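You operate a simulated robot arm through the tools that you are given. There is no shell and no other tool. Be economical: measure what you need, move in short steps, check, and stop when the job is done.

You run a simulated two-armed robot. Do the job below in one go: nothing can be reset, and whatever is moved stays where it is left.

JOB
Round the crushed brown core on the green press and shelve it.
Fine: the white core comes off the grey plug on to the table first; let the black arm up again; the brown core goes on the frame shelf.

The check looks at the end state, three seconds after you hand in, the way a careful person would. Anything else that was tipped, shoved, dropped, spilled or broken makes it a failure.

ROBOT AND FRAMES
Two 7-joint arms with two-finger parallel grippers on one trunk, on a base that drives. Base frame: it is fixed to the floor where the robot stands at the start and does not move with it; the origin is under the middle of the robot, x ahead of it, y to its left, z up. Lengths are in mm, angles in rad, forces in N, time in s.
The left shoulder is at the start at [34, 182, 1221], the right one opposite. With the tool pointing down near the work surface each hand reaches from about 100 to 680 mm from the robot's upright axis, wherever it stands, measured 20 degrees to its own side. Places, roughly: black arm [500, 0, 1100]; brown core [-1000, -1500, 750]; brown core (11x11x5 cm) [1100, -1200, 1000]; grey plug [500, -100, 900]; red slider [800, -200, 900]; top of the frame shelf [1100, -1200, 700]; top of the grey table [700, 0, 800]; white core [-1250, -1500, 750]; white core (11x11x5 cm) [1200, -1200, 1000]. Payload 3.91 kg a hand.
The tool frame of a hand sits at the grasp point between the pads (the TCP): z along the fingers, y along the line on which they close. The tips reach 30 mm beyond it. Largest opening 110 mm; finger width 20, thickness 10; the body of the gripper, 48 by 112 mm, starts 55 mm behind the TCP.
Orientation is told as [roll, pitch, yaw] about the base's x, y, z axes, in that order, counted from this pose: with the fingers straight down and closing along the base's y, the tool's x points along the base's -x, its y along +y and its z along -z.

CONTROLS
- The arms move only by the tool servo_tool. It takes "left_commands", "right_commands" or both (then of equal length, played together; a hand with none holds still); each is a list that holds one entry, the list of rows, each a list of 7 numbers: the turn, a rotation vector about the base's x, y, z in rad, then the shift along the base's x, y, z in mm, then the gripper command, from -1 (shut) to 1 (fully open), values between in proportion. In form: [[[rx, ry, rz, x, y, z, hand], ...]]. A call has 1 to 10 rows; each row shifts and turns the commanded pose from where the row before left it. Each row takes 0.2 s and may step no farther than 50 mm and 0.15 rad from the row before; otherwise, or with a gripper value out of range, the whole call is refused. Where a pose cannot be reached the arm comes as near as it can. A force on the tool above 50 N (or 10 N above the force at the start of the call, whichever is more), or a blocked arm, ends the call early, and 0.2 s more pass. The fingers move at their own pace (about 72 mm/s each) and stop on an object; they squeeze with about 24 N. The grip force told is the motor's: it shows also when the fingers shut on nothing. Time passes only in rows, and 0.2 s behind the last, so rows that do not move let the fingers close. It gives the time, the measured TCP pose, the force on the tool (base axes), the opening and the grip force at its end, in the units of the frame above (readings bear some noise), with the torque about the TCP (base axes, N m) and any sound that the robot's microphone picked up.
- Cameras (640 x 400 px; columns grow to the right, rows downward): "scene" is now at [153.5, 0.1, 1433.2]; the picture's right is [-0.02, -1.00, 0.00], its down [-0.46, 0.01, -0.89] and it looks along [0.89, -0.02, -0.46] (base axes); focal length 214 px, centre (320, 200). "left" rides on the left gripper at [72, -17, -103] in its tool frame; the picture's right is [0.23, 0.97, 0.00], its down [-0.76, 0.18, -0.62] and it looks along [-0.61, 0.14, 0.78] (tool axes); focal length 222 px, centre (320, 200). "right" rides on the right gripper at [72, 17, -103] in its tool frame; the picture's right is [-0.23, 0.97, 0.00], its down [-0.76, -0.18, -0.62] and it looks along [-0.61, -0.14, 0.78] (tool axes); focal length 222 px, centre (320, 200). There is no depth. A picture from a camera that has moved, and an enlarged one, comes with that camera's place and axes in the base frame and with its lens.
- grab_frame(camera): a new picture of that camera. No time passes.
- lift_body(by): slides the trunk up (or, below 0, down) by that many mm; the arms and the scene camera ride with it, the base frame stays. It gives what a move gives, with no picture.
- base_move(legs): drives the robot by 1 to 6 legs, each [ahead, left, turn to the left] in mm, mm and rad, along the robot's own axes; the way and the turn of a leg run together, so that a leg with both is an arc; at most 1500 mm and 3.142 rad a leg. The arms and the cameras ride along, it lands a little off, and it stops where it bumps. It gives what a move gives.
- aim_head(pan, tilt): turns the head with the scene camera to pan (to the left, within 1.396 rad either way) and tilt (down, from -0.506 to 1.204), counted from straight ahead of the robot. It gives what a move gives.
- enlarge(camera, box): a new picture of the part [left, top, right, bottom] of that camera's present view, enlarged. No time passes.
- job_done(): hands the job in; it is judged then, once.

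Go step by step. Nothing tells you exact positions but the pictures and the camera data: compare them with the known pose of the tool, close in by small moves and look again before you grip or let go. The budget is 120 turns and 92 pictures, counting those below and the enlarged ones. Unless the task says otherwise, let go and move clear before handing in, and close with one line.

The tools are called after ">>>" by a JSON object that holds its "api" and its "payload". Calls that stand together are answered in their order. servo_tool: Moves the arms, as the interface text tells. Its arguments: {"type":"object","properties":{"left_commands":{"type":"array"},"right_commands":{"type":"array"}},"required":[]} The other tools are called the same way: lift_body (by) slides the trunk up or down; base_move (legs) drives the base; aim_head (pan, tilt) turns the head that bears the scene camera; grab_frame (camera) takes a picture; enlarge (camera, box) takes an enlarged picture of a part of a camera's view; job_done () hands the job in.

At the start:

```text
time_s: 0.0
left_position: [353.5, 92.2, 1398.3]
left_tool_rot: [0.001, 0.002, 0.002]
left_force: [-0.2, 0.4, -0.1]
left_ft_torque: [0.01, -0.01, -0.03]
left_width: 110.0
left_grip_force: 0.0
right_position: [325.9, -166.8, 1416.7]
right_tool_rot: [0.002, -0.001, 0.0]
right_force: [0.1, 0.0, -0.3]
right_ft_torque: [0.0, -0.02, 0.0]
right_width: 110.3
right_grip_force: 0.1
trunk travel left (down, up): [-475.0, 39.0]
robot x, y, heading: [2.2, -0.8, -0.004]
head pan, tilt: [-0.017, 0.482]
```

scene: 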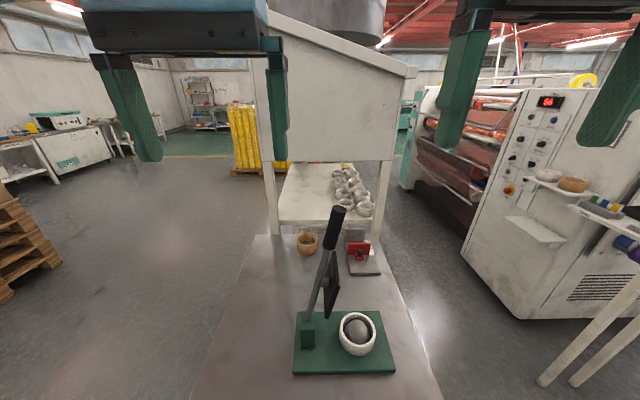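
right: 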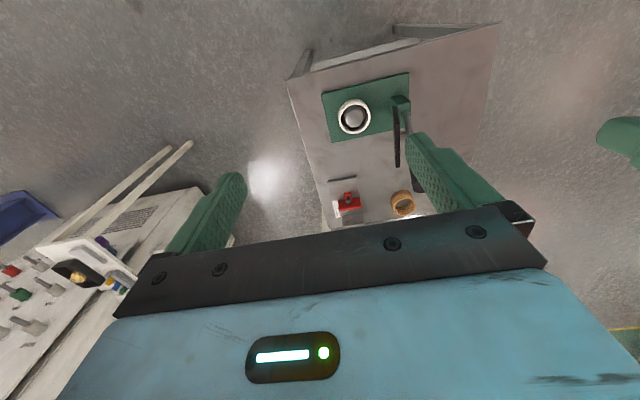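
left: 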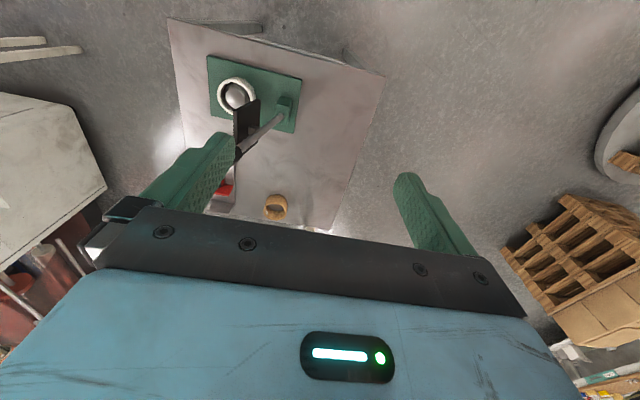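

The table carries the green press with a white core on its plug, a brown core behind it and a red slider. To the right is a machine with shelves. I'll look closer at both.

>>> {"api": "enlarge", "payload": {"camera": "scene", "box": [240, 190, 440, 390]}}

>>> {"api": "enlarge", "payload": {"camera": "scene", "box": [480, 80, 640, 280]}}

```text
2.00 times, centred on (340, 290) of scene
camera zoom: at [153.5, 0.1, 1433.2], right [-0.02, -1.0, 0.0], down [-0.46, 0.01, -0.89], along [0.89, -0.02, -0.46], focal length 429 px, centre (280, 20)
```

zoom: 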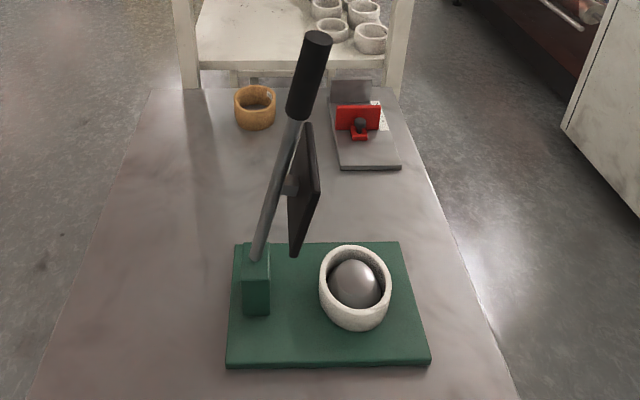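

```text
2.00 times, centred on (560, 180) of scene
camera zoom: at [153.5, 0.1, 1433.2], right [-0.02, -1.0, 0.0], down [-0.46, 0.01, -0.89], along [0.89, -0.02, -0.46], focal length 429 px, centre (-160, 240)
```

zoom: 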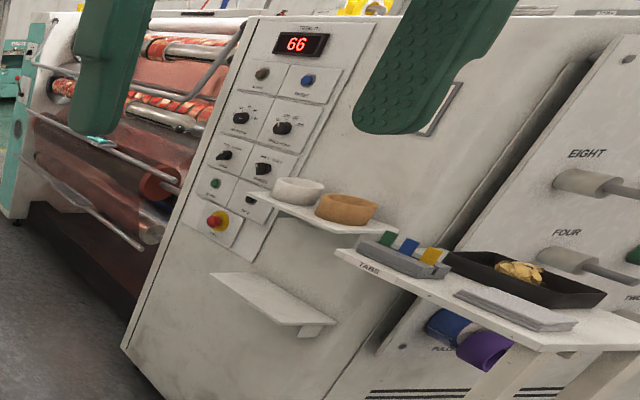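

The crushed brown core is probably the one on the table at about [920, 40]. I'll check its shape and the red slider closely, and get a better view of the machine shelves.

>>> {"api": "enlarge", "payload": {"camera": "scene", "box": [280, 215, 400, 290]}}

>>> {"api": "enlarge", "payload": {"camera": "scene", "box": [500, 150, 628, 230]}}

>>> {"api": "enlarge", "payload": {"camera": "scene", "box": [284, 280, 412, 380]}}

>>> {"api": "enlarge", "payload": {"camera": "right", "box": [310, 70, 450, 230]}}

```text
5.33 times, centred on (340, 252) of scene
camera zoom: at [153.5, 0.1, 1433.2], right [-0.02, -1.0, 0.0], down [-0.46, 0.01, -0.89], along [0.89, -0.02, -0.46], focal length 1144 px, centre (213, -80)
```

zoom: 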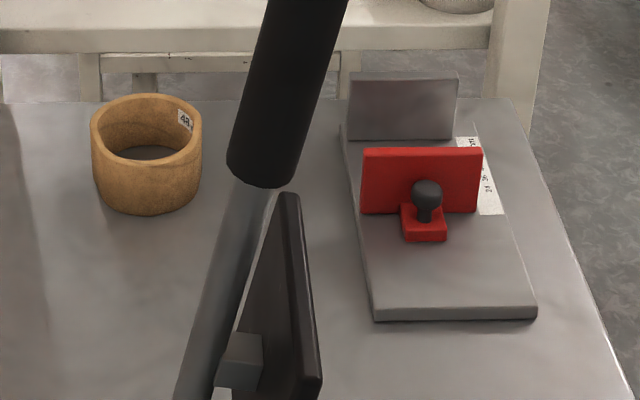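

```text
5.00 times, centred on (564, 190) of scene
camera zoom: at [153.5, 0.1, 1433.2], right [-0.02, -1.0, 0.0], down [-0.46, 0.01, -0.89], along [0.89, -0.02, -0.46], focal length 1072 px, centre (-900, 250)
```

zoom: 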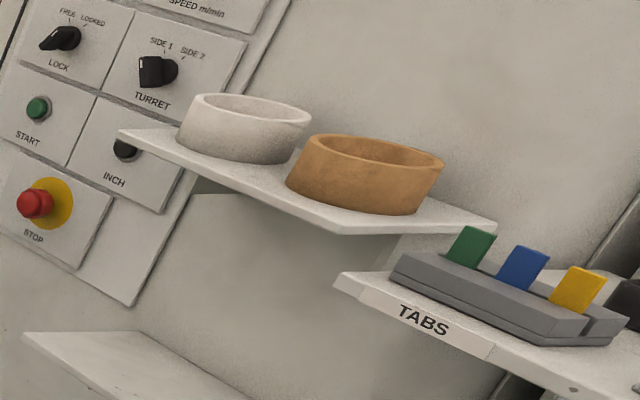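

```text
4.00 times, centred on (348, 330) of scene
camera zoom: at [153.5, 0.1, 1433.2], right [-0.02, -1.0, 0.0], down [-0.46, 0.01, -0.89], along [0.89, -0.02, -0.46], focal length 858 px, centre (208, -320)
```

zoom: 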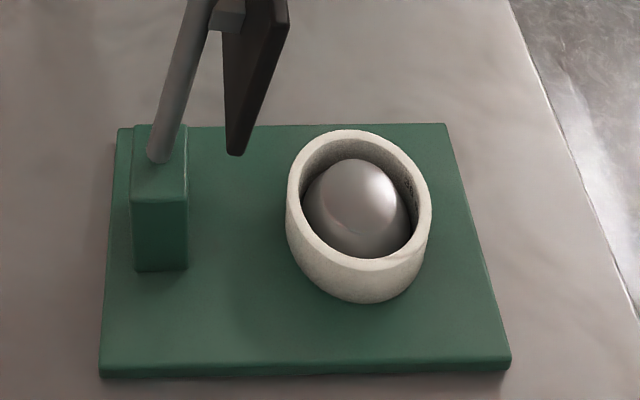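

```text
2.50 times, centred on (380, 150) of right
camera zoom: at [250.9, -149.7, 1521.8], right [0.23, 0.97, 0.0], down [0.76, -0.18, 0.62], along [0.61, -0.14, -0.78], focal length 555 px, centre (170, 325)
```

zoom: 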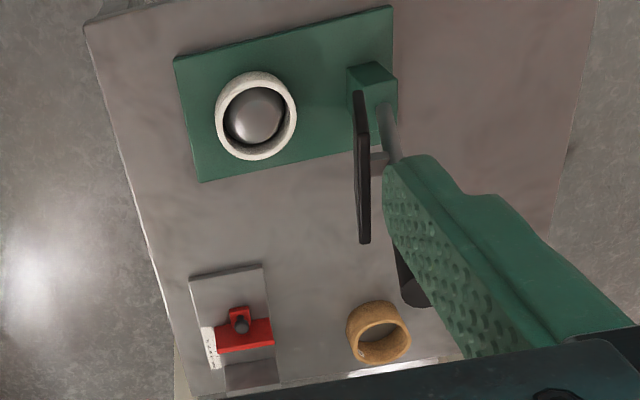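

I'll tilt the head down to see the table's near edge and how much room the base has.

>>> {"api": "aim_head", "payload": {"pan": 0, "tilt": 1.15}}

>>> {"api": "grab_frame", "payload": {"camera": "scene"}}

```text
time_s: 1.1
left_position: [354.3, 92.1, 1398.1]
left_tool_rot: [-0.002, -0.001, -0.001]
left_force: [0.8, 0.6, -0.2]
left_ft_torque: [-0.02, 0.03, 0.02]
left_width: 110.0
left_grip_force: 0.1
right_position: [326.8, -168.4, 1415.6]
right_tool_rot: [-0.003, 0.001, -0.004]
right_force: [28.8, -17.1, -34.0]
right_ft_torque: [1.37, -0.13, 1.29]
right_width: 109.8
right_grip_force: 0.2
trunk travel left (down, up): [-475.0, 39.0]
robot x, y, heading: [0.5, -1.0, 0.001]
head pan, tilt: [0.0, 1.15]
```

```text
82 pictures are left
camera scene: at [148.8, -0.5, 1417.0], right [-0.03, -1.0, 0.0], down [-0.61, 0.02, -0.79], along [0.79, -0.02, -0.61], focal length 214 px, centre (320, 200)
```

scene: 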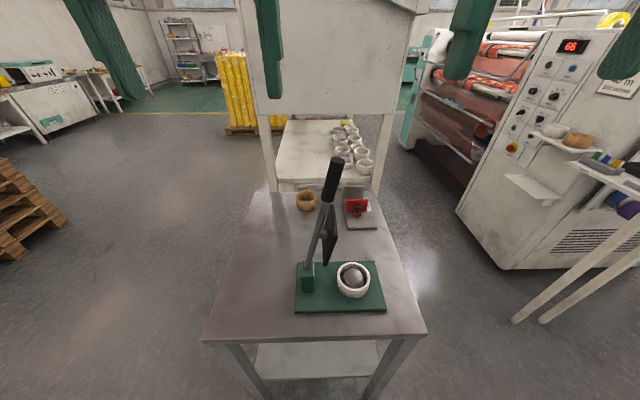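

The head hasn't reached its tilt and there's a force on the right hand, so I'll tilt back a little and check again.

>>> {"api": "aim_head", "payload": {"pan": 0, "tilt": 0.6}}

>>> {"api": "grab_frame", "payload": {"camera": "scene"}}

```text
time_s: 2.0
left_position: [353.5, 93.3, 1399.3]
left_tool_rot: [0.0, -0.001, 0.0]
left_force: [-0.1, 0.7, -0.7]
left_ft_torque: [0.04, -0.01, -0.02]
left_width: 110.0
left_grip_force: 0.0
right_position: [325.1, -166.0, 1418.9]
right_tool_rot: [-0.002, -0.002, 0.002]
right_force: [0.2, -0.2, 1.1]
right_ft_torque: [0.0, 0.0, -0.03]
right_width: 109.9
right_grip_force: 0.1
trunk travel left (down, up): [-475.0, 39.0]
robot x, y, heading: [-0.1, 0.1, -0.005]
head pan, tilt: [0.0, 0.6]
```

```text
81 pictures are left
camera scene: at [150.7, 1.7, 1422.6], right [0.0, -1.0, 0.0], down [-0.57, 0.0, -0.82], along [0.82, 0.0, -0.57], focal length 214 px, centre (320, 200)
```

scene: 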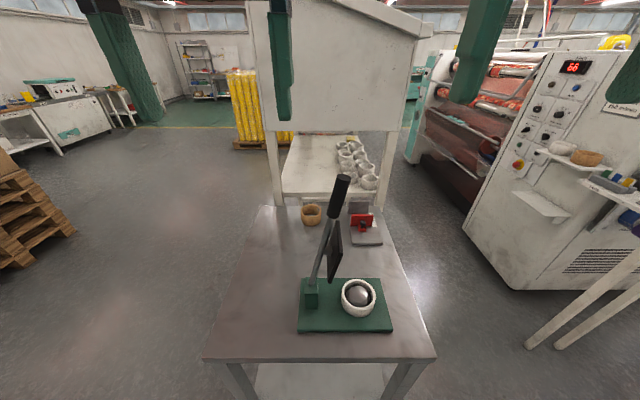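

The earlier tilt bumped the camera into the right hand; now both are free. The table spans about x 358–980, y ±290. The white core on the plug is near [484, -104, 850] and the lever stands upright at x≈500, y≈0…-45. I'll bring the right hand down on the right side, turned so that it closes along x.

>>> {"api": "servo_tool", "payload": {"right_commands": [[[0, 0, 0.145, 14, -10, -26, 1], [0, 0, 0.145, 14, -10, -26, 1], [0, 0, 0.145, 14, -10, -26, 1], [0, 0, 0.145, 14, -10, -26, 1], [0, 0, 0.145, 14, -10, -26, 1], [0, 0, 0.145, 14, -10, -26, 1], [0, 0, 0.145, 14, -10, -26, 1], [0, 0, 0.145, 14, -10, -26, 1], [0, 0, 0.145, 14, -10, -26, 1], [0, 0, 0.145, 14, -10, -26, 1]]]}}

>>> {"api": "servo_tool", "payload": {"right_commands": [[[0.1, 0, 0.12, 14, 0, 0, 1], [0.1, 0, 0, 0, 0, 0, 1], [0.1, 0, 0, 0, 0, 0, 1]]]}}

>>> {"api": "grab_frame", "payload": {"camera": "right"}}

>>> {"api": "grab_frame", "payload": {"camera": "scene"}}

```text
time_s: 4.2
left_position: [353.4, 92.7, 1397.5]
left_tool_rot: [0.0, 0.001, 0.0]
left_force: [-1.2, 0.3, 0.2]
left_ft_torque: [-0.03, -0.03, 0.02]
left_width: 110.0
left_grip_force: 0.1
right_position: [337.3, -163.9, 1150.8]
right_tool_rot: [-0.002, -0.002, 1.45]
right_force: [-0.4, 0.4, 0.1]
right_ft_torque: [-0.04, 0.0, 0.01]
right_width: 110.0
right_grip_force: 0.0
right hand out of reach, approached as far as the arm can: row 7, 8, 9, 10
trunk travel left (down, up): [-475.0, 39.0]
robot x, y, heading: [4.2, 1.4, 0.004]
head pan, tilt: [0.0, 0.6]
```

```text
refused: row 1 steps farther than a row can; nothing moved
```

```text
80 pictures are left
camera right: at [308.6, -234.2, 1256.0], right [-0.94, 0.34, 0.0], down [0.27, 0.73, 0.62], along [0.22, 0.59, -0.78], focal length 222 px, centre (320, 200)
```

right: 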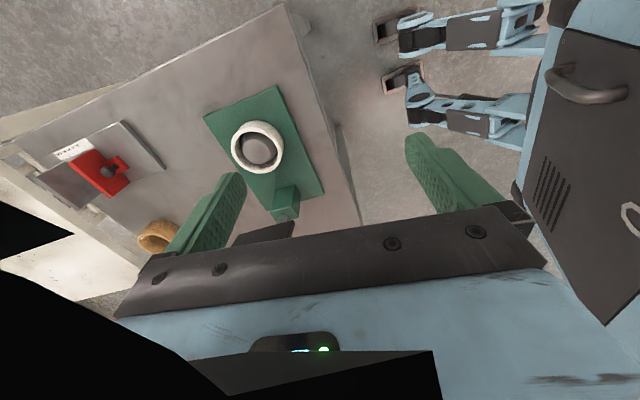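

```text
79 pictures are left
camera scene: at [150.5, 2.3, 1422.5], right [0.0, -1.0, 0.0], down [-0.56, 0.0, -0.83], along [0.83, 0.0, -0.56], focal length 214 px, centre (320, 200)
```

scene: 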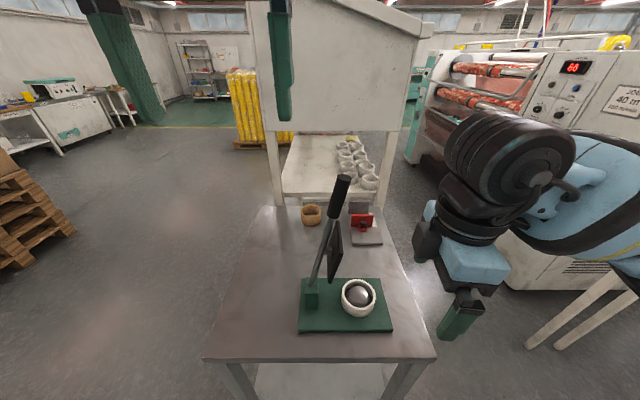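

The arm stalled short at yaw 1.45. The casters end at about x=60, so there's also room to drive closer. I'll try moving on from here in small steps.

>>> {"api": "servo_tool", "payload": {"right_commands": [[[0.1, 0, 0, 20, -15, 0, 1], [0.1, 0, 0, 20, -15, 0, 1], [0.1, 0, 0, 20, -15, 0, 1], [0, 0, 0, 20, -15, 0, 1]]]}}

```text
time_s: 5.2
left_position: [354.5, 92.2, 1398.3]
left_tool_rot: [0.0, 0.0, -0.001]
left_force: [-0.1, 0.0, 0.4]
left_ft_torque: [0.02, -0.04, -0.02]
left_width: 109.8
left_grip_force: 0.1
right_position: [324.4, -159.1, 1173.1]
right_tool_rot: [0.037, -0.3, 1.443]
right_force: [-0.7, -0.4, -0.3]
right_ft_torque: [0.0, 0.0, 0.0]
right_width: 110.3
right_grip_force: 0.0
right hand out of reach, approached as far as the arm can: row 1, 2, 3, 4
trunk travel left (down, up): [-475.0, 39.0]
robot x, y, heading: [1.8, 2.6, -0.002]
head pan, tilt: [0.0, 0.6]
```

Still blocked, apparently a wrist limit. I'll undo the tilt and some of the yaw, move over, and see what frees up.

>>> {"api": "servo_tool", "payload": {"right_commands": [[[-0.1, 0, 0, 0, 0, 0, 1], [-0.1, 0, 0, 0, 0, 0, 1], [-0.1, 0, 0, 0, 0, 0, 1], [0, 0, -0.14, 10, -10, 0, 1], [0, 0, -0.14, 20, -10, 0, 1], [0, 0, -0.14, 20, -10, 0, 1], [0, 0, -0.14, 20, -10, 0, 1], [0, 0, -0.14, 20, -10, 0, 1], [0, 0, 0, 20, -10, 0, 1], [0, 0, 0, 20, -10, 0, 1]]]}}

```text
time_s: 7.4
left_position: [354.4, 92.1, 1398.3]
left_tool_rot: [-0.001, 0.0, 0.0]
left_force: [0.2, -0.9, -0.5]
left_ft_torque: [-0.02, -0.01, 0.02]
left_width: 110.2
left_grip_force: 0.0
right_position: [456.3, -229.8, 1171.7]
right_tool_rot: [0.0, 0.0, 0.748]
right_force: [0.5, 0.2, 0.0]
right_ft_torque: [0.0, 0.04, -0.01]
right_width: 110.2
right_grip_force: 0.0
trunk travel left (down, up): [-475.0, 39.0]
robot x, y, heading: [-0.3, -2.7, -0.001]
head pan, tilt: [0.0, 0.6]
```

Yaw 0.75 reaches. I'll use this yaw and lean the gripper's top back to the right and toward me, away from the lever. Then I'll look.

>>> {"api": "servo_tool", "payload": {"right_commands": [[[0.08, -0.085, 0, 0, 0, -10, 1], [0.08, -0.085, 0, 0, 0, -30, 1], [0.08, -0.085, 0, 0, 0, -30, 1], [0, 0, 0, 0, 0, -40, 1]]]}}

>>> {"api": "grab_frame", "payload": {"camera": "right"}}

>>> {"api": "grab_frame", "payload": {"camera": "scene"}}

```text
time_s: 8.4
left_position: [353.6, 92.1, 1397.5]
left_tool_rot: [-0.001, -0.002, 0.001]
left_force: [0.2, 0.8, 0.8]
left_ft_torque: [-0.01, 0.02, -0.01]
left_width: 110.0
left_grip_force: 0.0
right_position: [457.3, -229.5, 1061.4]
right_tool_rot: [0.002, -0.353, 0.75]
right_force: [0.4, 0.5, 0.5]
right_ft_torque: [-0.02, 0.01, 0.0]
right_width: 109.7
right_grip_force: 0.0
trunk travel left (down, up): [-475.0, 39.0]
robot x, y, heading: [0.1, 2.2, -0.001]
head pan, tilt: [0.0, 0.6]
```

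```text
78 pictures are left
camera right: at [367.4, -287.8, 1135.0], right [-0.51, 0.86, 0.08], down [0.49, 0.21, 0.85], along [0.71, 0.47, -0.53], focal length 222 px, centre (320, 200)
```

right: 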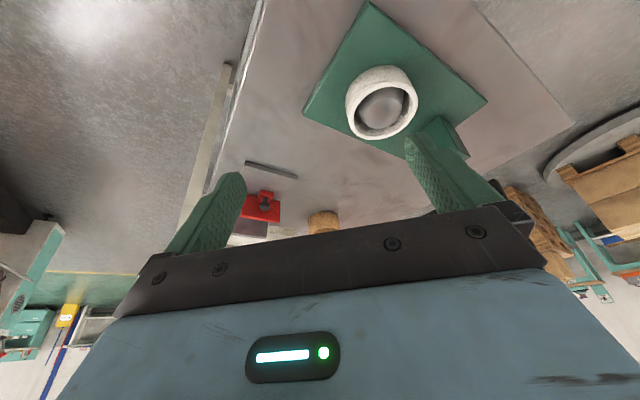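

```text
77 pictures are left
camera scene: at [151.2, 1.7, 1422.4], right [0.0, -1.0, 0.0], down [-0.57, 0.0, -0.82], along [0.82, 0.0, -0.57], focal length 214 px, centre (320, 200)
```

scene: 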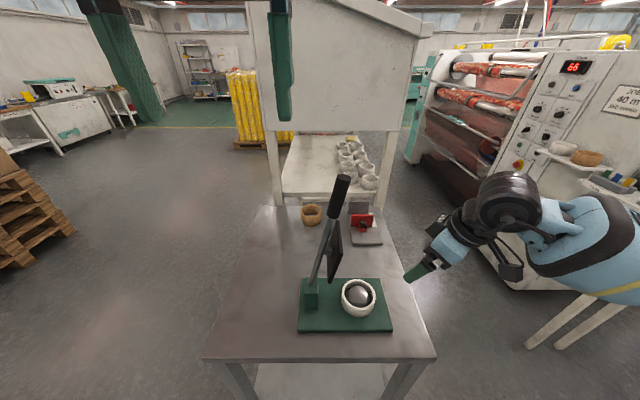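

The white core's rim centre comes out near [476, -101, 877] from both views. I'll move to a pre-grasp point along the tilted tool axis and look.

>>> {"api": "servo_tool", "payload": {"right_commands": [[[0, 0, 0, -3, 25, -22, 1], [0, 0, 0, -3, 25, -22, 1], [0, 0, 0, -3, 25, -22, 1], [0, 0, 0, -2, 26, -22, 1]]]}}

>>> {"api": "grab_frame", "payload": {"camera": "right"}}

>>> {"api": "enlarge", "payload": {"camera": "scene", "box": [280, 160, 440, 340]}}

```text
time_s: 9.4
left_position: [354.9, 92.7, 1399.1]
left_tool_rot: [0.0, -0.001, -0.001]
left_force: [0.1, 0.9, -0.2]
left_ft_torque: [-0.03, 0.01, -0.01]
left_width: 110.0
left_grip_force: 0.0
right_position: [444.1, -128.4, 974.4]
right_tool_rot: [0.003, -0.351, 0.75]
right_force: [0.3, 0.6, -0.5]
right_ft_torque: [-0.03, 0.02, 0.02]
right_width: 109.9
right_grip_force: 0.1
trunk travel left (down, up): [-475.0, 39.0]
robot x, y, heading: [-0.0, 1.8, 0.003]
head pan, tilt: [0.0, 0.6]
```

```text
76 pictures are left
camera right: at [355.9, -186.2, 1047.6], right [-0.51, 0.86, 0.08], down [0.49, 0.21, 0.85], along [0.71, 0.47, -0.53], focal length 222 px, centre (320, 200)
```

right: 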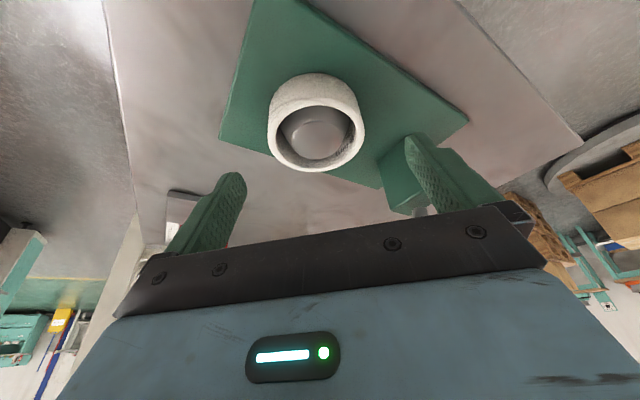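

```text
2.22 times, centred on (360, 250) of scene
camera zoom: at [151.1, 2.5, 1422.4], right [0.0, -1.0, 0.0], down [-0.57, 0.0, -0.82], along [0.82, 0.0, -0.57], focal length 477 px, centre (231, 89)
```

zoom: 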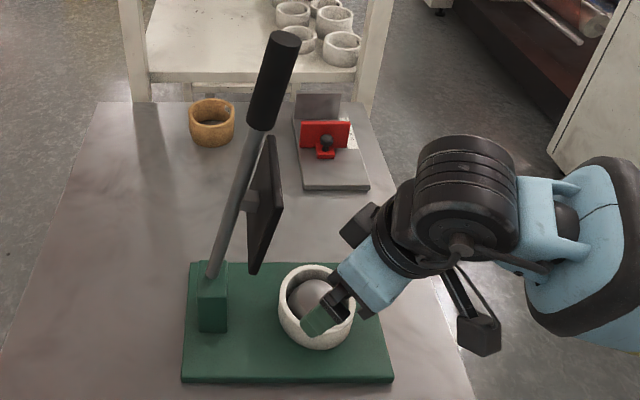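

The core's centre is about [480, -99] and the fingers straddle it evenly. I'll go down halfway and recheck.

>>> {"api": "servo_tool", "payload": {"right_commands": [[[0, 0, 0, 10, 8, -30, 1], [0, 0, 0, 10, 8, -30, 1]]]}}

>>> {"api": "grab_frame", "payload": {"camera": "right"}}

```text
time_s: 10.0
left_position: [354.5, 93.1, 1397.4]
left_tool_rot: [0.0, 0.0, 0.001]
left_force: [-1.0, 0.0, 0.6]
left_ft_torque: [0.01, 0.0, 0.02]
left_width: 110.0
left_grip_force: 0.1
right_position: [464.9, -113.3, 914.5]
right_tool_rot: [0.002, -0.35, 0.749]
right_force: [-0.6, 0.0, -0.2]
right_ft_torque: [-0.02, 0.01, -0.02]
right_width: 109.6
right_grip_force: 0.0
trunk travel left (down, up): [-475.0, 39.0]
robot x, y, heading: [-2.8, 0.4, 0.004]
head pan, tilt: [0.0, 0.6]
```

```text
74 pictures are left
camera right: at [375.1, -172.0, 987.7], right [-0.51, 0.86, 0.08], down [0.49, 0.21, 0.85], along [0.71, 0.47, -0.53], focal length 222 px, centre (320, 200)
```

right: 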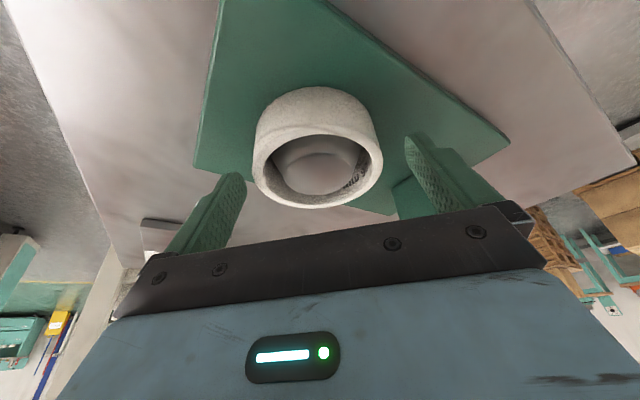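

Alignment is good to about 3 mm, so I'll descend to the grip and close.

>>> {"api": "servo_tool", "payload": {"right_commands": [[[0, 0, 0, 10, 7, -26, 1], [0, 0, 0, 10, 8, -26, 1]]]}}

>>> {"api": "grab_frame", "payload": {"camera": "right"}}

```text
time_s: 10.6
left_position: [348.9, 89.1, 1399.1]
left_tool_rot: [-0.002, -0.001, 0.0]
left_force: [0.7, 1.3, -0.4]
left_ft_torque: [0.01, 0.06, 0.02]
left_width: 110.2
left_grip_force: 0.0
right_position: [476.7, -106.3, 886.4]
right_tool_rot: [0.0, -0.356, 0.754]
right_force: [-44.1, -26.7, 63.0]
right_ft_torque: [-2.39, 0.73, -1.52]
right_width: 107.4
right_grip_force: 0.0
trunk travel left (down, up): [-475.0, 39.0]
robot x, y, heading: [-0.5, -1.7, -0.009]
head pan, tilt: [0.0, 0.6]
stopped in row 2 (right hand): the force on the tool passed its limit at 140 N (the readings are from after the stop); the commanded pose is now the measured one
```

```text
73 pictures are left
camera right: at [386.9, -164.6, 959.4], right [-0.51, 0.86, 0.08], down [0.48, 0.21, 0.85], along [0.71, 0.47, -0.52], focal length 222 px, centre (320, 200)
```

right: 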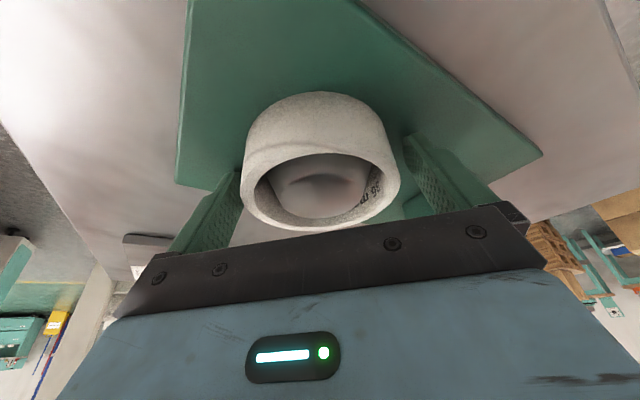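

A finger touched something before the grip depth. I'll back off a little, then look closely at both fingertips from both cameras.

>>> {"api": "servo_tool", "payload": {"right_commands": [[[0, 0, 0, -3, -3, 10, 1], [0, 0, 0, 0, 0, 0, 1]]]}}

>>> {"api": "enlarge", "payload": {"camera": "right", "box": [160, 60, 480, 260]}}

>>> {"api": "enlarge", "payload": {"camera": "scene", "box": [310, 240, 422, 330]}}

```text
time_s: 11.2
left_position: [353.4, 90.2, 1398.0]
left_tool_rot: [0.001, 0.002, -0.001]
left_force: [-0.7, 1.1, 0.2]
left_ft_torque: [-0.03, -0.01, -0.01]
left_width: 110.3
left_grip_force: 0.0
right_position: [476.2, -106.5, 889.7]
right_tool_rot: [0.002, -0.353, 0.754]
right_force: [-0.2, 0.5, 0.0]
right_ft_torque: [-0.04, 0.03, -0.02]
right_width: 110.0
right_grip_force: 0.1
trunk travel left (down, up): [-475.0, 39.0]
robot x, y, heading: [-4.5, 0.9, 0.0]
head pan, tilt: [0.0, 0.6]
```

```text
2.00 times, centred on (320, 160) of right
camera zoom: at [387.6, -165.3, 963.6], right [-0.51, 0.86, 0.08], down [0.49, 0.21, 0.85], along [0.71, 0.47, -0.53], focal length 444 px, centre (320, 280)
```

zoom: 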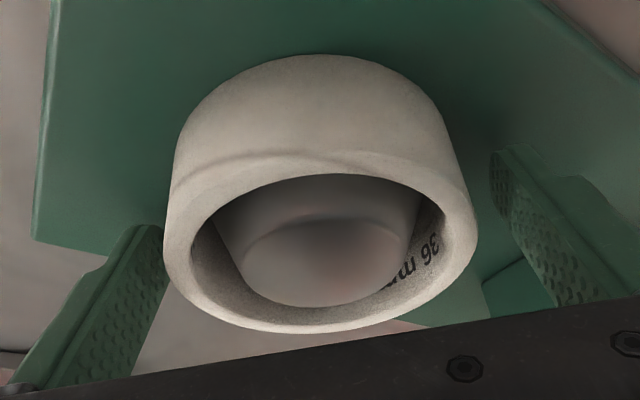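

```text
4.44 times, centred on (366, 285) of scene
camera zoom: at [149.8, 1.2, 1422.4], right [0.0, -1.0, 0.0], down [-0.56, 0.0, -0.83], along [0.83, 0.0, -0.56], focal length 953 px, centre (116, -178)
```

zoom: 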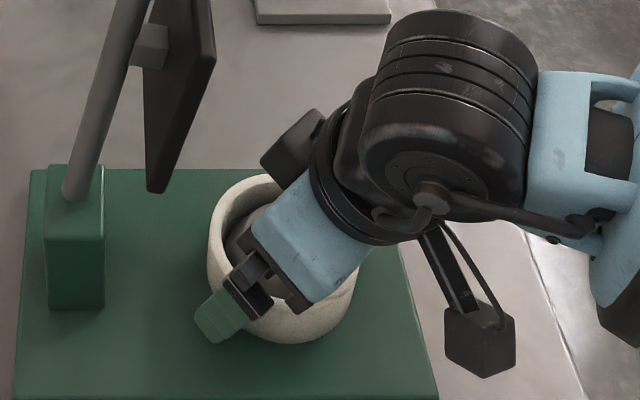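

Nothing obvious is in the way; the core sits about 2 mm toward the left finger. I'll centre on it and descend in very small steps.

>>> {"api": "servo_tool", "payload": {"right_commands": [[[0, 0, 0, 1.5, -1.5, 0, 1], [0, 0, 0, 0.7, 0.7, -3, 1], [0, 0, 0, 0.7, 0.7, -3, 1], [0, 0, 0, 0.7, 0.7, -3, 1]]]}}

```text
time_s: 12.2
left_position: [351.1, 88.6, 1399.8]
left_tool_rot: [0.0, -0.002, -0.001]
left_force: [-0.4, 0.4, 0.4]
left_ft_torque: [-0.01, 0.02, -0.02]
left_width: 109.9
left_grip_force: 0.1
right_position: [478.6, -108.3, 887.2]
right_tool_rot: [-0.001, -0.361, 0.752]
right_force: [-12.8, -13.6, 30.8]
right_ft_torque: [-0.05, 0.69, -0.02]
right_width: 109.3
right_grip_force: 0.0
trunk travel left (down, up): [-475.0, 39.0]
robot x, y, heading: [0.0, 1.8, -0.004]
head pan, tilt: [0.0, 0.6]
```

Both fingertips are equally loaded at z≈858. The core is marked "36 mm" and its rim is at about 887, so the tips are simply standing on the press bed. I'll lift 4 mm and close the grip.

>>> {"api": "servo_tool", "payload": {"right_commands": [[[0, 0, 0, -0.5, -0.5, 5, 1], [0, 0, 0, 0, 0, 0, 0.3], [0, 0, 0, 0, 0, 0, -0.2], [0, 0, 0, 0, 0, 0, -0.2], [0, 0, 0, 0, 0, 0, -0.2]]]}}

>>> {"api": "enlarge", "payload": {"camera": "right", "box": [160, 60, 480, 260]}}

```text
time_s: 13.4
left_position: [353.5, 92.1, 1396.3]
left_tool_rot: [-0.001, 0.002, -0.001]
left_force: [-0.1, 0.5, -0.6]
left_ft_torque: [0.01, 0.0, -0.01]
left_width: 109.8
left_grip_force: 0.0
right_position: [480.2, -106.6, 886.3]
right_tool_rot: [0.004, -0.354, 0.753]
right_force: [4.2, -4.3, 9.6]
right_ft_torque: [-0.46, -0.51, 0.03]
right_width: 88.9
right_grip_force: 23.8
trunk travel left (down, up): [-475.0, 39.0]
robot x, y, heading: [-0.3, -0.2, -0.005]
head pan, tilt: [0.0, 0.6]
```

```text
2.00 times, centred on (320, 160) of right
camera zoom: at [390.8, -165.7, 959.9], right [-0.51, 0.86, 0.08], down [0.49, 0.21, 0.85], along [0.71, 0.47, -0.52], focal length 444 px, centre (320, 280)
```

zoom: 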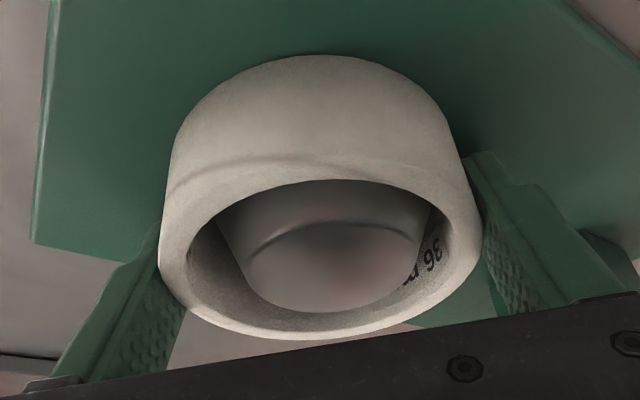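

The core is gripped at 89 mm. I'll lift it straight up off the plug.

>>> {"api": "servo_tool", "payload": {"right_commands": [[[0, 0, 0, 0, 0, 8, -0.2], [0, 0, 0, 0, 0, 10, -0.2], [0, 0, 0, 0, 0, 14, -0.2], [0, 0, 0, 0, 0, 14, -0.2], [0, 0, 0, 0, 0, 14, -0.2]]]}}

>>> {"api": "grab_frame", "payload": {"camera": "right"}}

>>> {"api": "enlarge", "payload": {"camera": "scene", "box": [280, 200, 460, 340]}}

```text
time_s: 14.6
left_position: [353.8, 91.2, 1397.0]
left_tool_rot: [0.001, 0.002, -0.001]
left_force: [0.5, 1.1, -0.4]
left_ft_torque: [0.02, -0.01, 0.01]
left_width: 110.1
left_grip_force: 0.0
right_position: [480.0, -106.3, 947.5]
right_tool_rot: [0.002, -0.354, 0.754]
right_force: [0.0, 0.7, -0.8]
right_ft_torque: [-0.02, 0.01, 0.05]
right_width: 88.5
right_grip_force: 24.0
trunk travel left (down, up): [-475.0, 39.0]
robot x, y, heading: [-2.6, 3.5, 0.001]
head pan, tilt: [0.0, 0.6]
```

```text
69 pictures are left
camera right: at [391.2, -165.8, 1020.1], right [-0.51, 0.86, 0.08], down [0.49, 0.21, 0.85], along [0.71, 0.47, -0.53], focal length 222 px, centre (320, 200)
```

right: 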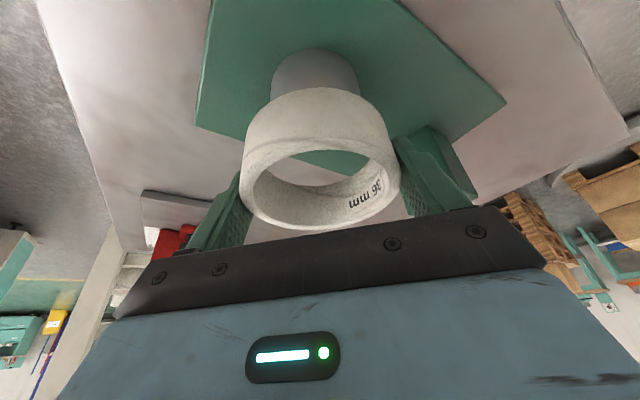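

```text
2.86 times, centred on (370, 270) of scene
camera zoom: at [150.4, 1.1, 1422.5], right [0.0, -1.0, 0.0], down [-0.56, 0.0, -0.83], along [0.83, 0.0, -0.56], focal length 613 px, centre (177, 0)
```

zoom: 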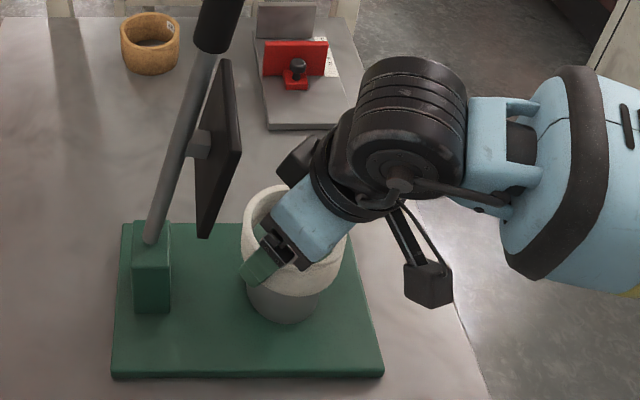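

The core is free. The bed's top is at about z 855 and spans x 414–564, y -180…58; the gauge starts at x≈717. I'll set the white core behind the press, around [640, -120], moving out to the right past the lever plate.

>>> {"api": "servo_tool", "payload": {"right_commands": [[[0, 0, 0, 0, -15, 8, -0.2], [0, 0, 0, 5, -20, 8, -0.2], [0, 0, 0, 25, 0, 0, -0.2], [0, 0, 0, 25, 0, 0, -0.2], [0, 0, 0, 25, 0, 0, -0.2], [0, 0, 0, 25, 0, 0, -0.2], [0, 0, 0, 25, 5, 0, -0.2], [0, 0, 0, 25, 5, 0, -0.2]]]}}

>>> {"api": "grab_frame", "payload": {"camera": "right"}}

>>> {"api": "grab_frame", "payload": {"camera": "scene"}}

```text
time_s: 16.4
left_position: [355.8, 90.9, 1396.8]
left_tool_rot: [0.0, 0.001, -0.002]
left_force: [-0.6, -0.3, 0.3]
left_ft_torque: [-0.02, 0.03, 0.0]
left_width: 109.9
left_grip_force: 0.0
right_position: [601.4, -139.2, 963.4]
right_tool_rot: [0.004, -0.354, 0.749]
right_force: [-0.1, 0.3, -0.8]
right_ft_torque: [0.01, -0.01, -0.01]
right_width: 88.4
right_grip_force: 24.2
right hand out of reach, approached as far as the arm can: row 7, 8
trunk travel left (down, up): [-475.0, 39.0]
robot x, y, heading: [-1.7, -0.0, -0.002]
head pan, tilt: [0.0, 0.6]
```

```text
67 pictures are left
camera right: at [512.7, -198.3, 1036.2], right [-0.51, 0.86, 0.08], down [0.49, 0.21, 0.85], along [0.71, 0.47, -0.52], focal length 222 px, centre (320, 200)
```

right: 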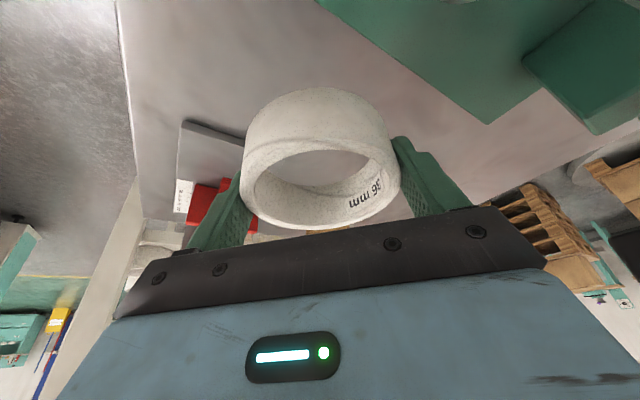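

```text
66 pictures are left
camera scene: at [151.0, -0.3, 1422.4], right [0.0, -1.0, 0.0], down [-0.57, 0.0, -0.82], along [0.82, 0.0, -0.57], focal length 214 px, centre (320, 200)
```

scene: 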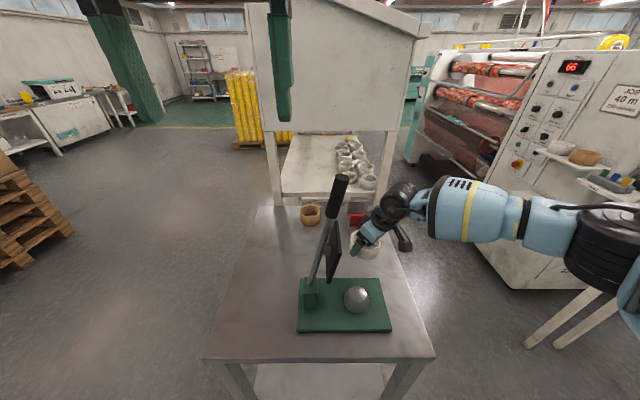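

The arm is at its reach limit, but there's free room ahead, so I'll drive forward 40 mm with the core held high.

>>> {"api": "base_move", "payload": {"legs": [[40, 0, 0]]}}

>>> {"api": "grab_frame", "payload": {"camera": "right"}}

```text
time_s: 17.3
left_position: [391.7, 91.9, 1398.5]
left_tool_rot: [-0.001, -0.003, -0.001]
left_force: [0.0, -0.2, -0.8]
left_ft_torque: [-0.02, -0.01, 0.0]
left_width: 109.9
left_grip_force: 0.0
right_position: [638.8, -137.8, 964.0]
right_tool_rot: [0.002, -0.354, 0.752]
right_force: [-0.1, 0.1, -0.2]
right_ft_torque: [0.01, 0.0, -0.01]
right_width: 88.7
right_grip_force: 24.0
trunk travel left (down, up): [-475.0, 39.0]
robot x, y, heading: [41.0, -1.3, -0.007]
head pan, tilt: [0.0, 0.6]
```

```text
65 pictures are left
camera right: at [550.1, -197.1, 1038.0], right [-0.51, 0.86, 0.08], down [0.49, 0.21, 0.85], along [0.71, 0.47, -0.52], focal length 222 px, centre (320, 200)
```

right: 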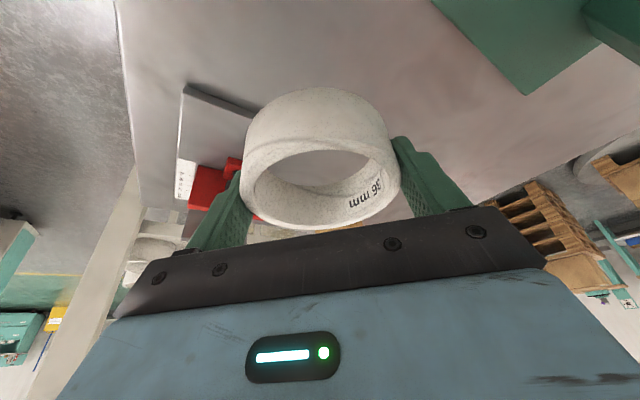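

Position is good. I'll lower the core toward the table, with small steps near contact.

>>> {"api": "servo_tool", "payload": {"right_commands": [[[0, 0, 0, -1, 8, -20, -0.2], [0, 0, 0, 0, 8, -20, -0.2], [0, 0, 0, 0, 0, -20, -0.2], [0, 0, 0, 0, 0, -8, -0.2], [0, 0, 0, 0, 0, -4, -0.2], [0, 0, 0, 0, 0, -4, -0.2], [0, 0, 0, 0, 0, -3, -0.2]]]}}

>>> {"api": "grab_frame", "payload": {"camera": "right"}}

```text
time_s: 18.9
left_position: [393.7, 91.9, 1398.4]
left_tool_rot: [0.0, 0.002, -0.002]
left_force: [-0.9, -0.3, 0.1]
left_ft_torque: [0.0, 0.02, -0.01]
left_width: 109.8
left_grip_force: 0.0
right_position: [640.0, -122.5, 884.9]
right_tool_rot: [0.002, -0.353, 0.751]
right_force: [-0.2, -0.5, 0.9]
right_ft_torque: [0.01, 0.01, 0.0]
right_width: 88.6
right_grip_force: 24.2
trunk travel left (down, up): [-475.0, 39.0]
robot x, y, heading: [38.8, 1.8, -0.003]
head pan, tilt: [0.0, 0.6]
```

```text
64 pictures are left
camera right: at [550.5, -181.3, 957.8], right [-0.51, 0.86, 0.08], down [0.49, 0.21, 0.85], along [0.71, 0.47, -0.52], focal length 222 px, centre (320, 200)
```

right: 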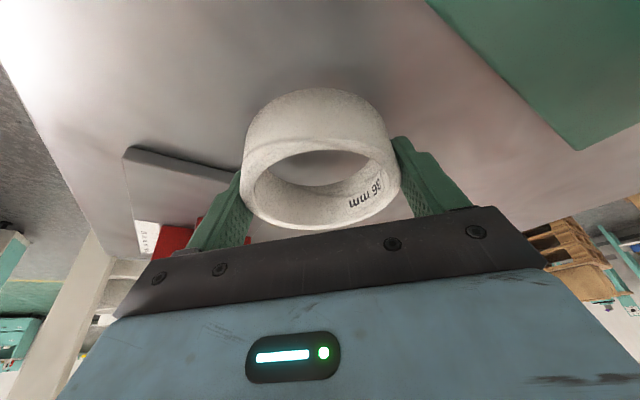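

Not down yet, so I'll keep lowering in 3 mm steps.

>>> {"api": "servo_tool", "payload": {"right_commands": [[[0, 0, 0, 0, 0, -3, -0.2], [0, 0, 0, 0, 0, -3, -0.2], [0, 0, 0, 0, 0, -3, -0.2], [0, 0, 0, 0, 0, -3, -0.2], [0, 0, 0, 0, 0, 0, -0.2]]]}}

```text
time_s: 20.1
left_position: [394.1, 91.0, 1397.4]
left_tool_rot: [-0.001, 0.001, -0.003]
left_force: [0.0, 0.4, -0.2]
left_ft_torque: [0.0, 0.0, 0.02]
left_width: 110.0
left_grip_force: 0.0
right_position: [639.2, -122.3, 873.7]
right_tool_rot: [0.002, -0.355, 0.75]
right_force: [0.8, 0.2, 0.0]
right_ft_torque: [0.0, -0.02, -0.03]
right_width: 88.7
right_grip_force: 24.4
trunk travel left (down, up): [-475.0, 39.0]
robot x, y, heading: [37.7, -2.7, -0.003]
head pan, tilt: [0.0, 0.6]
```

>>> {"api": "servo_tool", "payload": {"right_commands": [[[0, 0, 0, 0, 0, -2.5, -0.2], [0, 0, 0, 0, 0, -2.5, -0.2], [0, 0, 0, 0, 0, -2.5, -0.2], [0, 0, 0, 0, 0, -2.5, -0.2], [0, 0, 0, 0, 0, 0, -0.2]]]}}

>>> {"api": "grab_frame", "payload": {"camera": "right"}}

```text
time_s: 21.3
left_position: [388.5, 90.1, 1400.4]
left_tool_rot: [0.001, -0.002, -0.002]
left_force: [0.2, -0.2, 0.2]
left_ft_torque: [0.03, -0.02, -0.02]
left_width: 109.8
left_grip_force: 0.1
right_position: [638.7, -122.4, 871.8]
right_tool_rot: [-0.004, -0.366, 0.749]
right_force: [-6.2, -10.8, 48.7]
right_ft_torque: [1.01, 1.8, 0.86]
right_width: 88.6
right_grip_force: 24.0
trunk travel left (down, up): [-475.0, 39.0]
robot x, y, heading: [37.0, -3.8, -0.002]
head pan, tilt: [0.0, 0.6]
```

```text
63 pictures are left
camera right: at [549.3, -180.9, 943.2], right [-0.51, 0.86, 0.08], down [0.48, 0.2, 0.86], along [0.72, 0.47, -0.51], focal length 222 px, centre (320, 200)
```

right: 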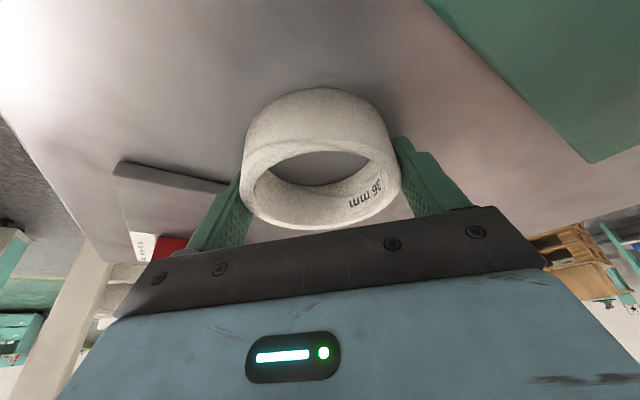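

It touched the table at TCP z≈872, so the table top is about 15 mm below the press bed. I'll relieve the pressure, open and back out along the tool axis.

>>> {"api": "servo_tool", "payload": {"right_commands": [[[0, 0, 0, 0, 0, 7, -0.2], [0, 0, 0, 0, 0, 0, -0.2]]]}}

>>> {"api": "servo_tool", "payload": {"right_commands": [[[0, 0, 0, 0, 0, 0, 0.8], [0, 0, 0, 0, 0, 0, 1], [0, 0, 0, 0, 0, 0, 1], [0, 0, 0, -2.5, -2.5, 10, 1], [0, 0, 0, -8, -8, 30, 1], [0, 0, 0, -8, -8, 30, 1], [0, 0, 0, -12, -12, 40, 1]]]}}

>>> {"api": "grab_frame", "payload": {"camera": "right"}}

```text
time_s: 21.9
left_position: [393.9, 91.2, 1398.5]
left_tool_rot: [0.0, 0.0, -0.003]
left_force: [0.2, 0.1, -0.5]
left_ft_torque: [0.03, -0.01, -0.01]
left_width: 110.0
left_grip_force: 0.0
right_position: [640.2, -122.2, 871.9]
right_tool_rot: [0.001, -0.357, 0.75]
right_force: [4.4, -0.3, 21.0]
right_ft_torque: [0.3, -0.4, -0.32]
right_width: 88.8
right_grip_force: 24.3
trunk travel left (down, up): [-475.0, 39.0]
robot x, y, heading: [37.7, -0.4, -0.006]
head pan, tilt: [0.0, 0.6]
```

```text
time_s: 23.5
left_position: [393.0, 90.7, 1397.6]
left_tool_rot: [0.0, 0.002, -0.001]
left_force: [-0.2, -0.7, 0.3]
left_ft_torque: [-0.02, -0.02, 0.0]
left_width: 110.0
left_grip_force: 0.0
right_position: [609.6, -155.0, 980.9]
right_tool_rot: [0.003, -0.352, 0.749]
right_force: [-0.3, -0.8, 0.6]
right_ft_torque: [-0.01, 0.02, -0.02]
right_width: 110.0
right_grip_force: 0.1
trunk travel left (down, up): [-475.0, 39.0]
robot x, y, heading: [38.9, 1.1, -0.0]
head pan, tilt: [0.0, 0.6]
```

```text
62 pictures are left
camera right: at [519.6, -213.6, 1053.7], right [-0.51, 0.86, 0.08], down [0.49, 0.21, 0.85], along [0.71, 0.47, -0.53], focal length 222 px, centre (320, 200)
```

right: 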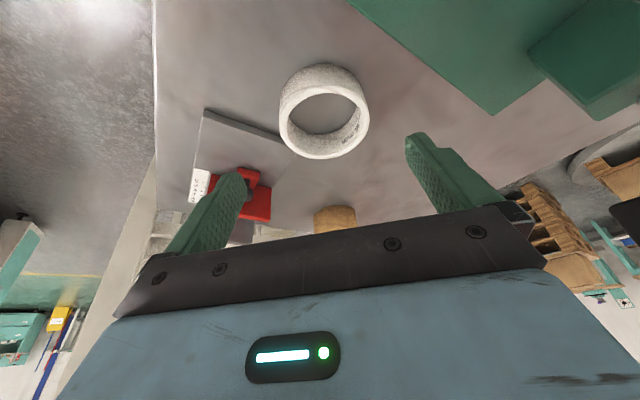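

The white core stands on the table at [640, -120]. The brown core is at about [854, 39], best fetched with the right hand from the table's left side, so that the right hand can also put it on the plug. First I'll retract the right hand upward and back, clear of the lever.

>>> {"api": "servo_tool", "payload": {"right_commands": [[[0, 0, 0, -10, -20, 40, 1], [0, 0, 0, -20, -20, 40, 1], [0, 0, 0, -30, -10, 35, 1], [0, 0, 0, -35, 0, 30, 1], [0, 0, 0, -40, 0, 20, 1], [0, 0, 0, -40, 0, 0, 1], [0, 0, 0, -30, 0, 0, 1]]]}}

>>> {"api": "base_move", "payload": {"legs": [[-200, 0, 0], [0, 900, 0], [1160, 0, 0], [0, 0, -1.571]]}}

>>> {"api": "grab_frame", "payload": {"camera": "scene"}}

```text
time_s: 25.1
left_position: [393.6, 92.1, 1397.7]
left_tool_rot: [0.0, 0.0, -0.003]
left_force: [0.6, 0.7, -0.8]
left_ft_torque: [-0.01, -0.02, -0.03]
left_width: 110.0
left_grip_force: 0.1
right_position: [403.2, -202.5, 1144.2]
right_tool_rot: [0.002, -0.353, 0.749]
right_force: [0.5, 0.2, 0.0]
right_ft_torque: [0.0, 0.03, 0.02]
right_width: 110.0
right_grip_force: 0.1
trunk travel left (down, up): [-475.0, 39.0]
robot x, y, heading: [39.5, 1.0, -0.004]
head pan, tilt: [0.0, 0.6]
```

```text
time_s: 43.9
left_position: [1090.1, 553.6, 1396.8]
left_tool_rot: [0.0, 0.002, -1.572]
left_force: [-0.4, -0.4, -1.0]
left_ft_torque: [-0.01, -0.02, 0.0]
left_width: 110.0
left_grip_force: 0.1
right_position: [797.4, 541.9, 1144.0]
right_tool_rot: [0.003, -0.352, -0.82]
right_force: [-0.1, -0.7, 0.0]
right_ft_torque: [0.0, 0.01, -0.04]
right_width: 110.1
right_grip_force: 0.1
trunk travel left (down, up): [-475.0, 39.0]
robot x, y, heading: [997.9, 907.6, -1.57]
head pan, tilt: [0.0, 0.6]
```

```text
61 pictures are left
camera scene: at [999.8, 759.9, 1422.5], right [-1.0, 0.0, 0.0], down [0.0, 0.56, -0.83], along [0.0, -0.83, -0.56], focal length 214 px, centre (320, 200)
```

scene: 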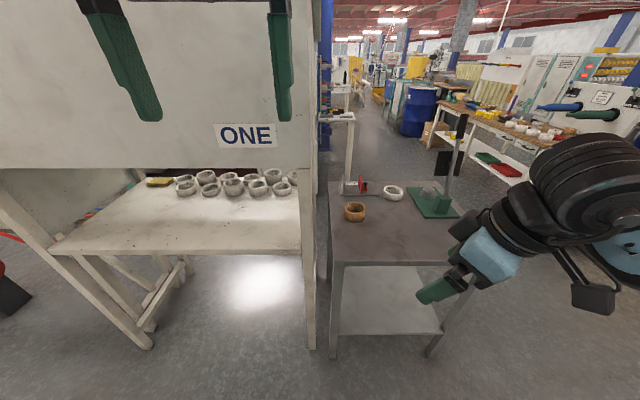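

The rack with panel "ONE" begins at about x≥1000, y≤190. I'll pull the left hand back a bit for clearance, then move the robot to about (930, 605).

>>> {"api": "servo_tool", "payload": {"left_commands": [[[0, 0, 0, 10, 40, 0, 1], [0, 0, 0, 10, 40, 0, 1], [0, 0, 0, 10, 30, 0, 1]]]}}

>>> {"api": "base_move", "payload": {"legs": [[0, -70, 0], [300, 0, 0]]}}

>>> {"api": "grab_frame", "payload": {"camera": "scene"}}

>>> {"api": "grab_frame", "payload": {"camera": "right"}}

```text
time_s: 44.5
left_position: [1110.6, 611.5, 1394.6]
left_tool_rot: [-0.003, 0.013, -1.552]
left_force: [-6.2, -11.5, -10.7]
left_ft_torque: [0.14, -0.85, 0.71]
left_width: 110.0
left_grip_force: 0.1
right_position: [797.4, 543.3, 1143.5]
right_tool_rot: [0.002, -0.352, -0.823]
right_force: [0.3, -0.1, 0.0]
right_ft_torque: [0.0, -0.01, 0.0]
right_width: 110.0
right_grip_force: 0.0
trunk travel left (down, up): [-475.0, 39.0]
robot x, y, heading: [997.6, 909.5, -1.578]
head pan, tilt: [0.0, 0.6]
stopped in row 2 (left hand): the force on the tool passed its limit at 71 N (the readings are from after the stop); the commanded pose is now the measured one
```

```text
time_s: 47.4
left_position: [1036.9, 316.3, 1395.3]
left_tool_rot: [0.0, 0.01, -1.556]
left_force: [1.0, -19.8, -9.0]
left_ft_torque: [1.5, -0.08, 0.28]
left_width: 110.0
left_grip_force: 0.0
right_position: [724.4, 245.6, 1144.0]
right_tool_rot: [0.003, -0.353, -0.821]
right_force: [-0.5, 0.2, 0.0]
right_ft_torque: [0.02, 0.02, 0.04]
right_width: 110.2
right_grip_force: 0.1
trunk travel left (down, up): [-475.0, 39.0]
robot x, y, heading: [929.8, 612.4, -1.577]
head pan, tilt: [0.0, 0.6]
```

```text
60 pictures are left
camera scene: at [931.1, 462.1, 1426.2], right [-1.0, -0.03, 0.0], down [-0.01, 0.53, -0.85], along [0.02, -0.85, -0.53], focal length 214 px, centre (320, 200)
```

scene: 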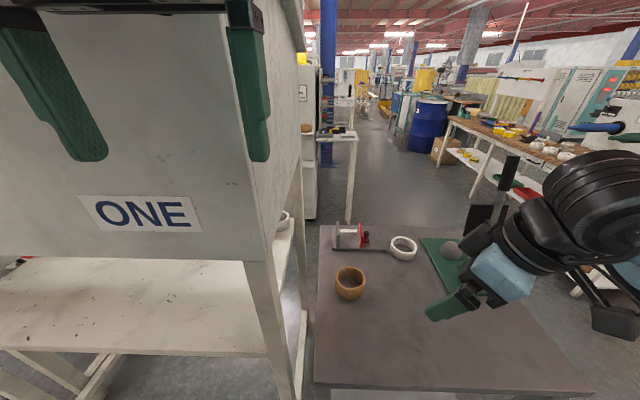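

```text
59 pictures are left
camera right: at [664.4, 333.9, 1217.4], right [0.86, 0.51, 0.08], down [0.21, -0.49, 0.85], along [0.47, -0.71, -0.52], focal length 222 px, centre (320, 200)
```

right: 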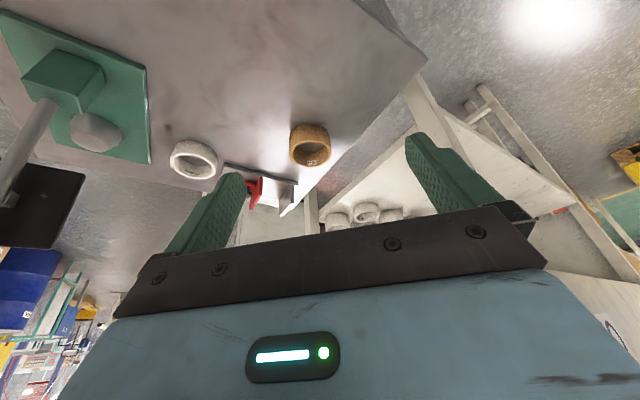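

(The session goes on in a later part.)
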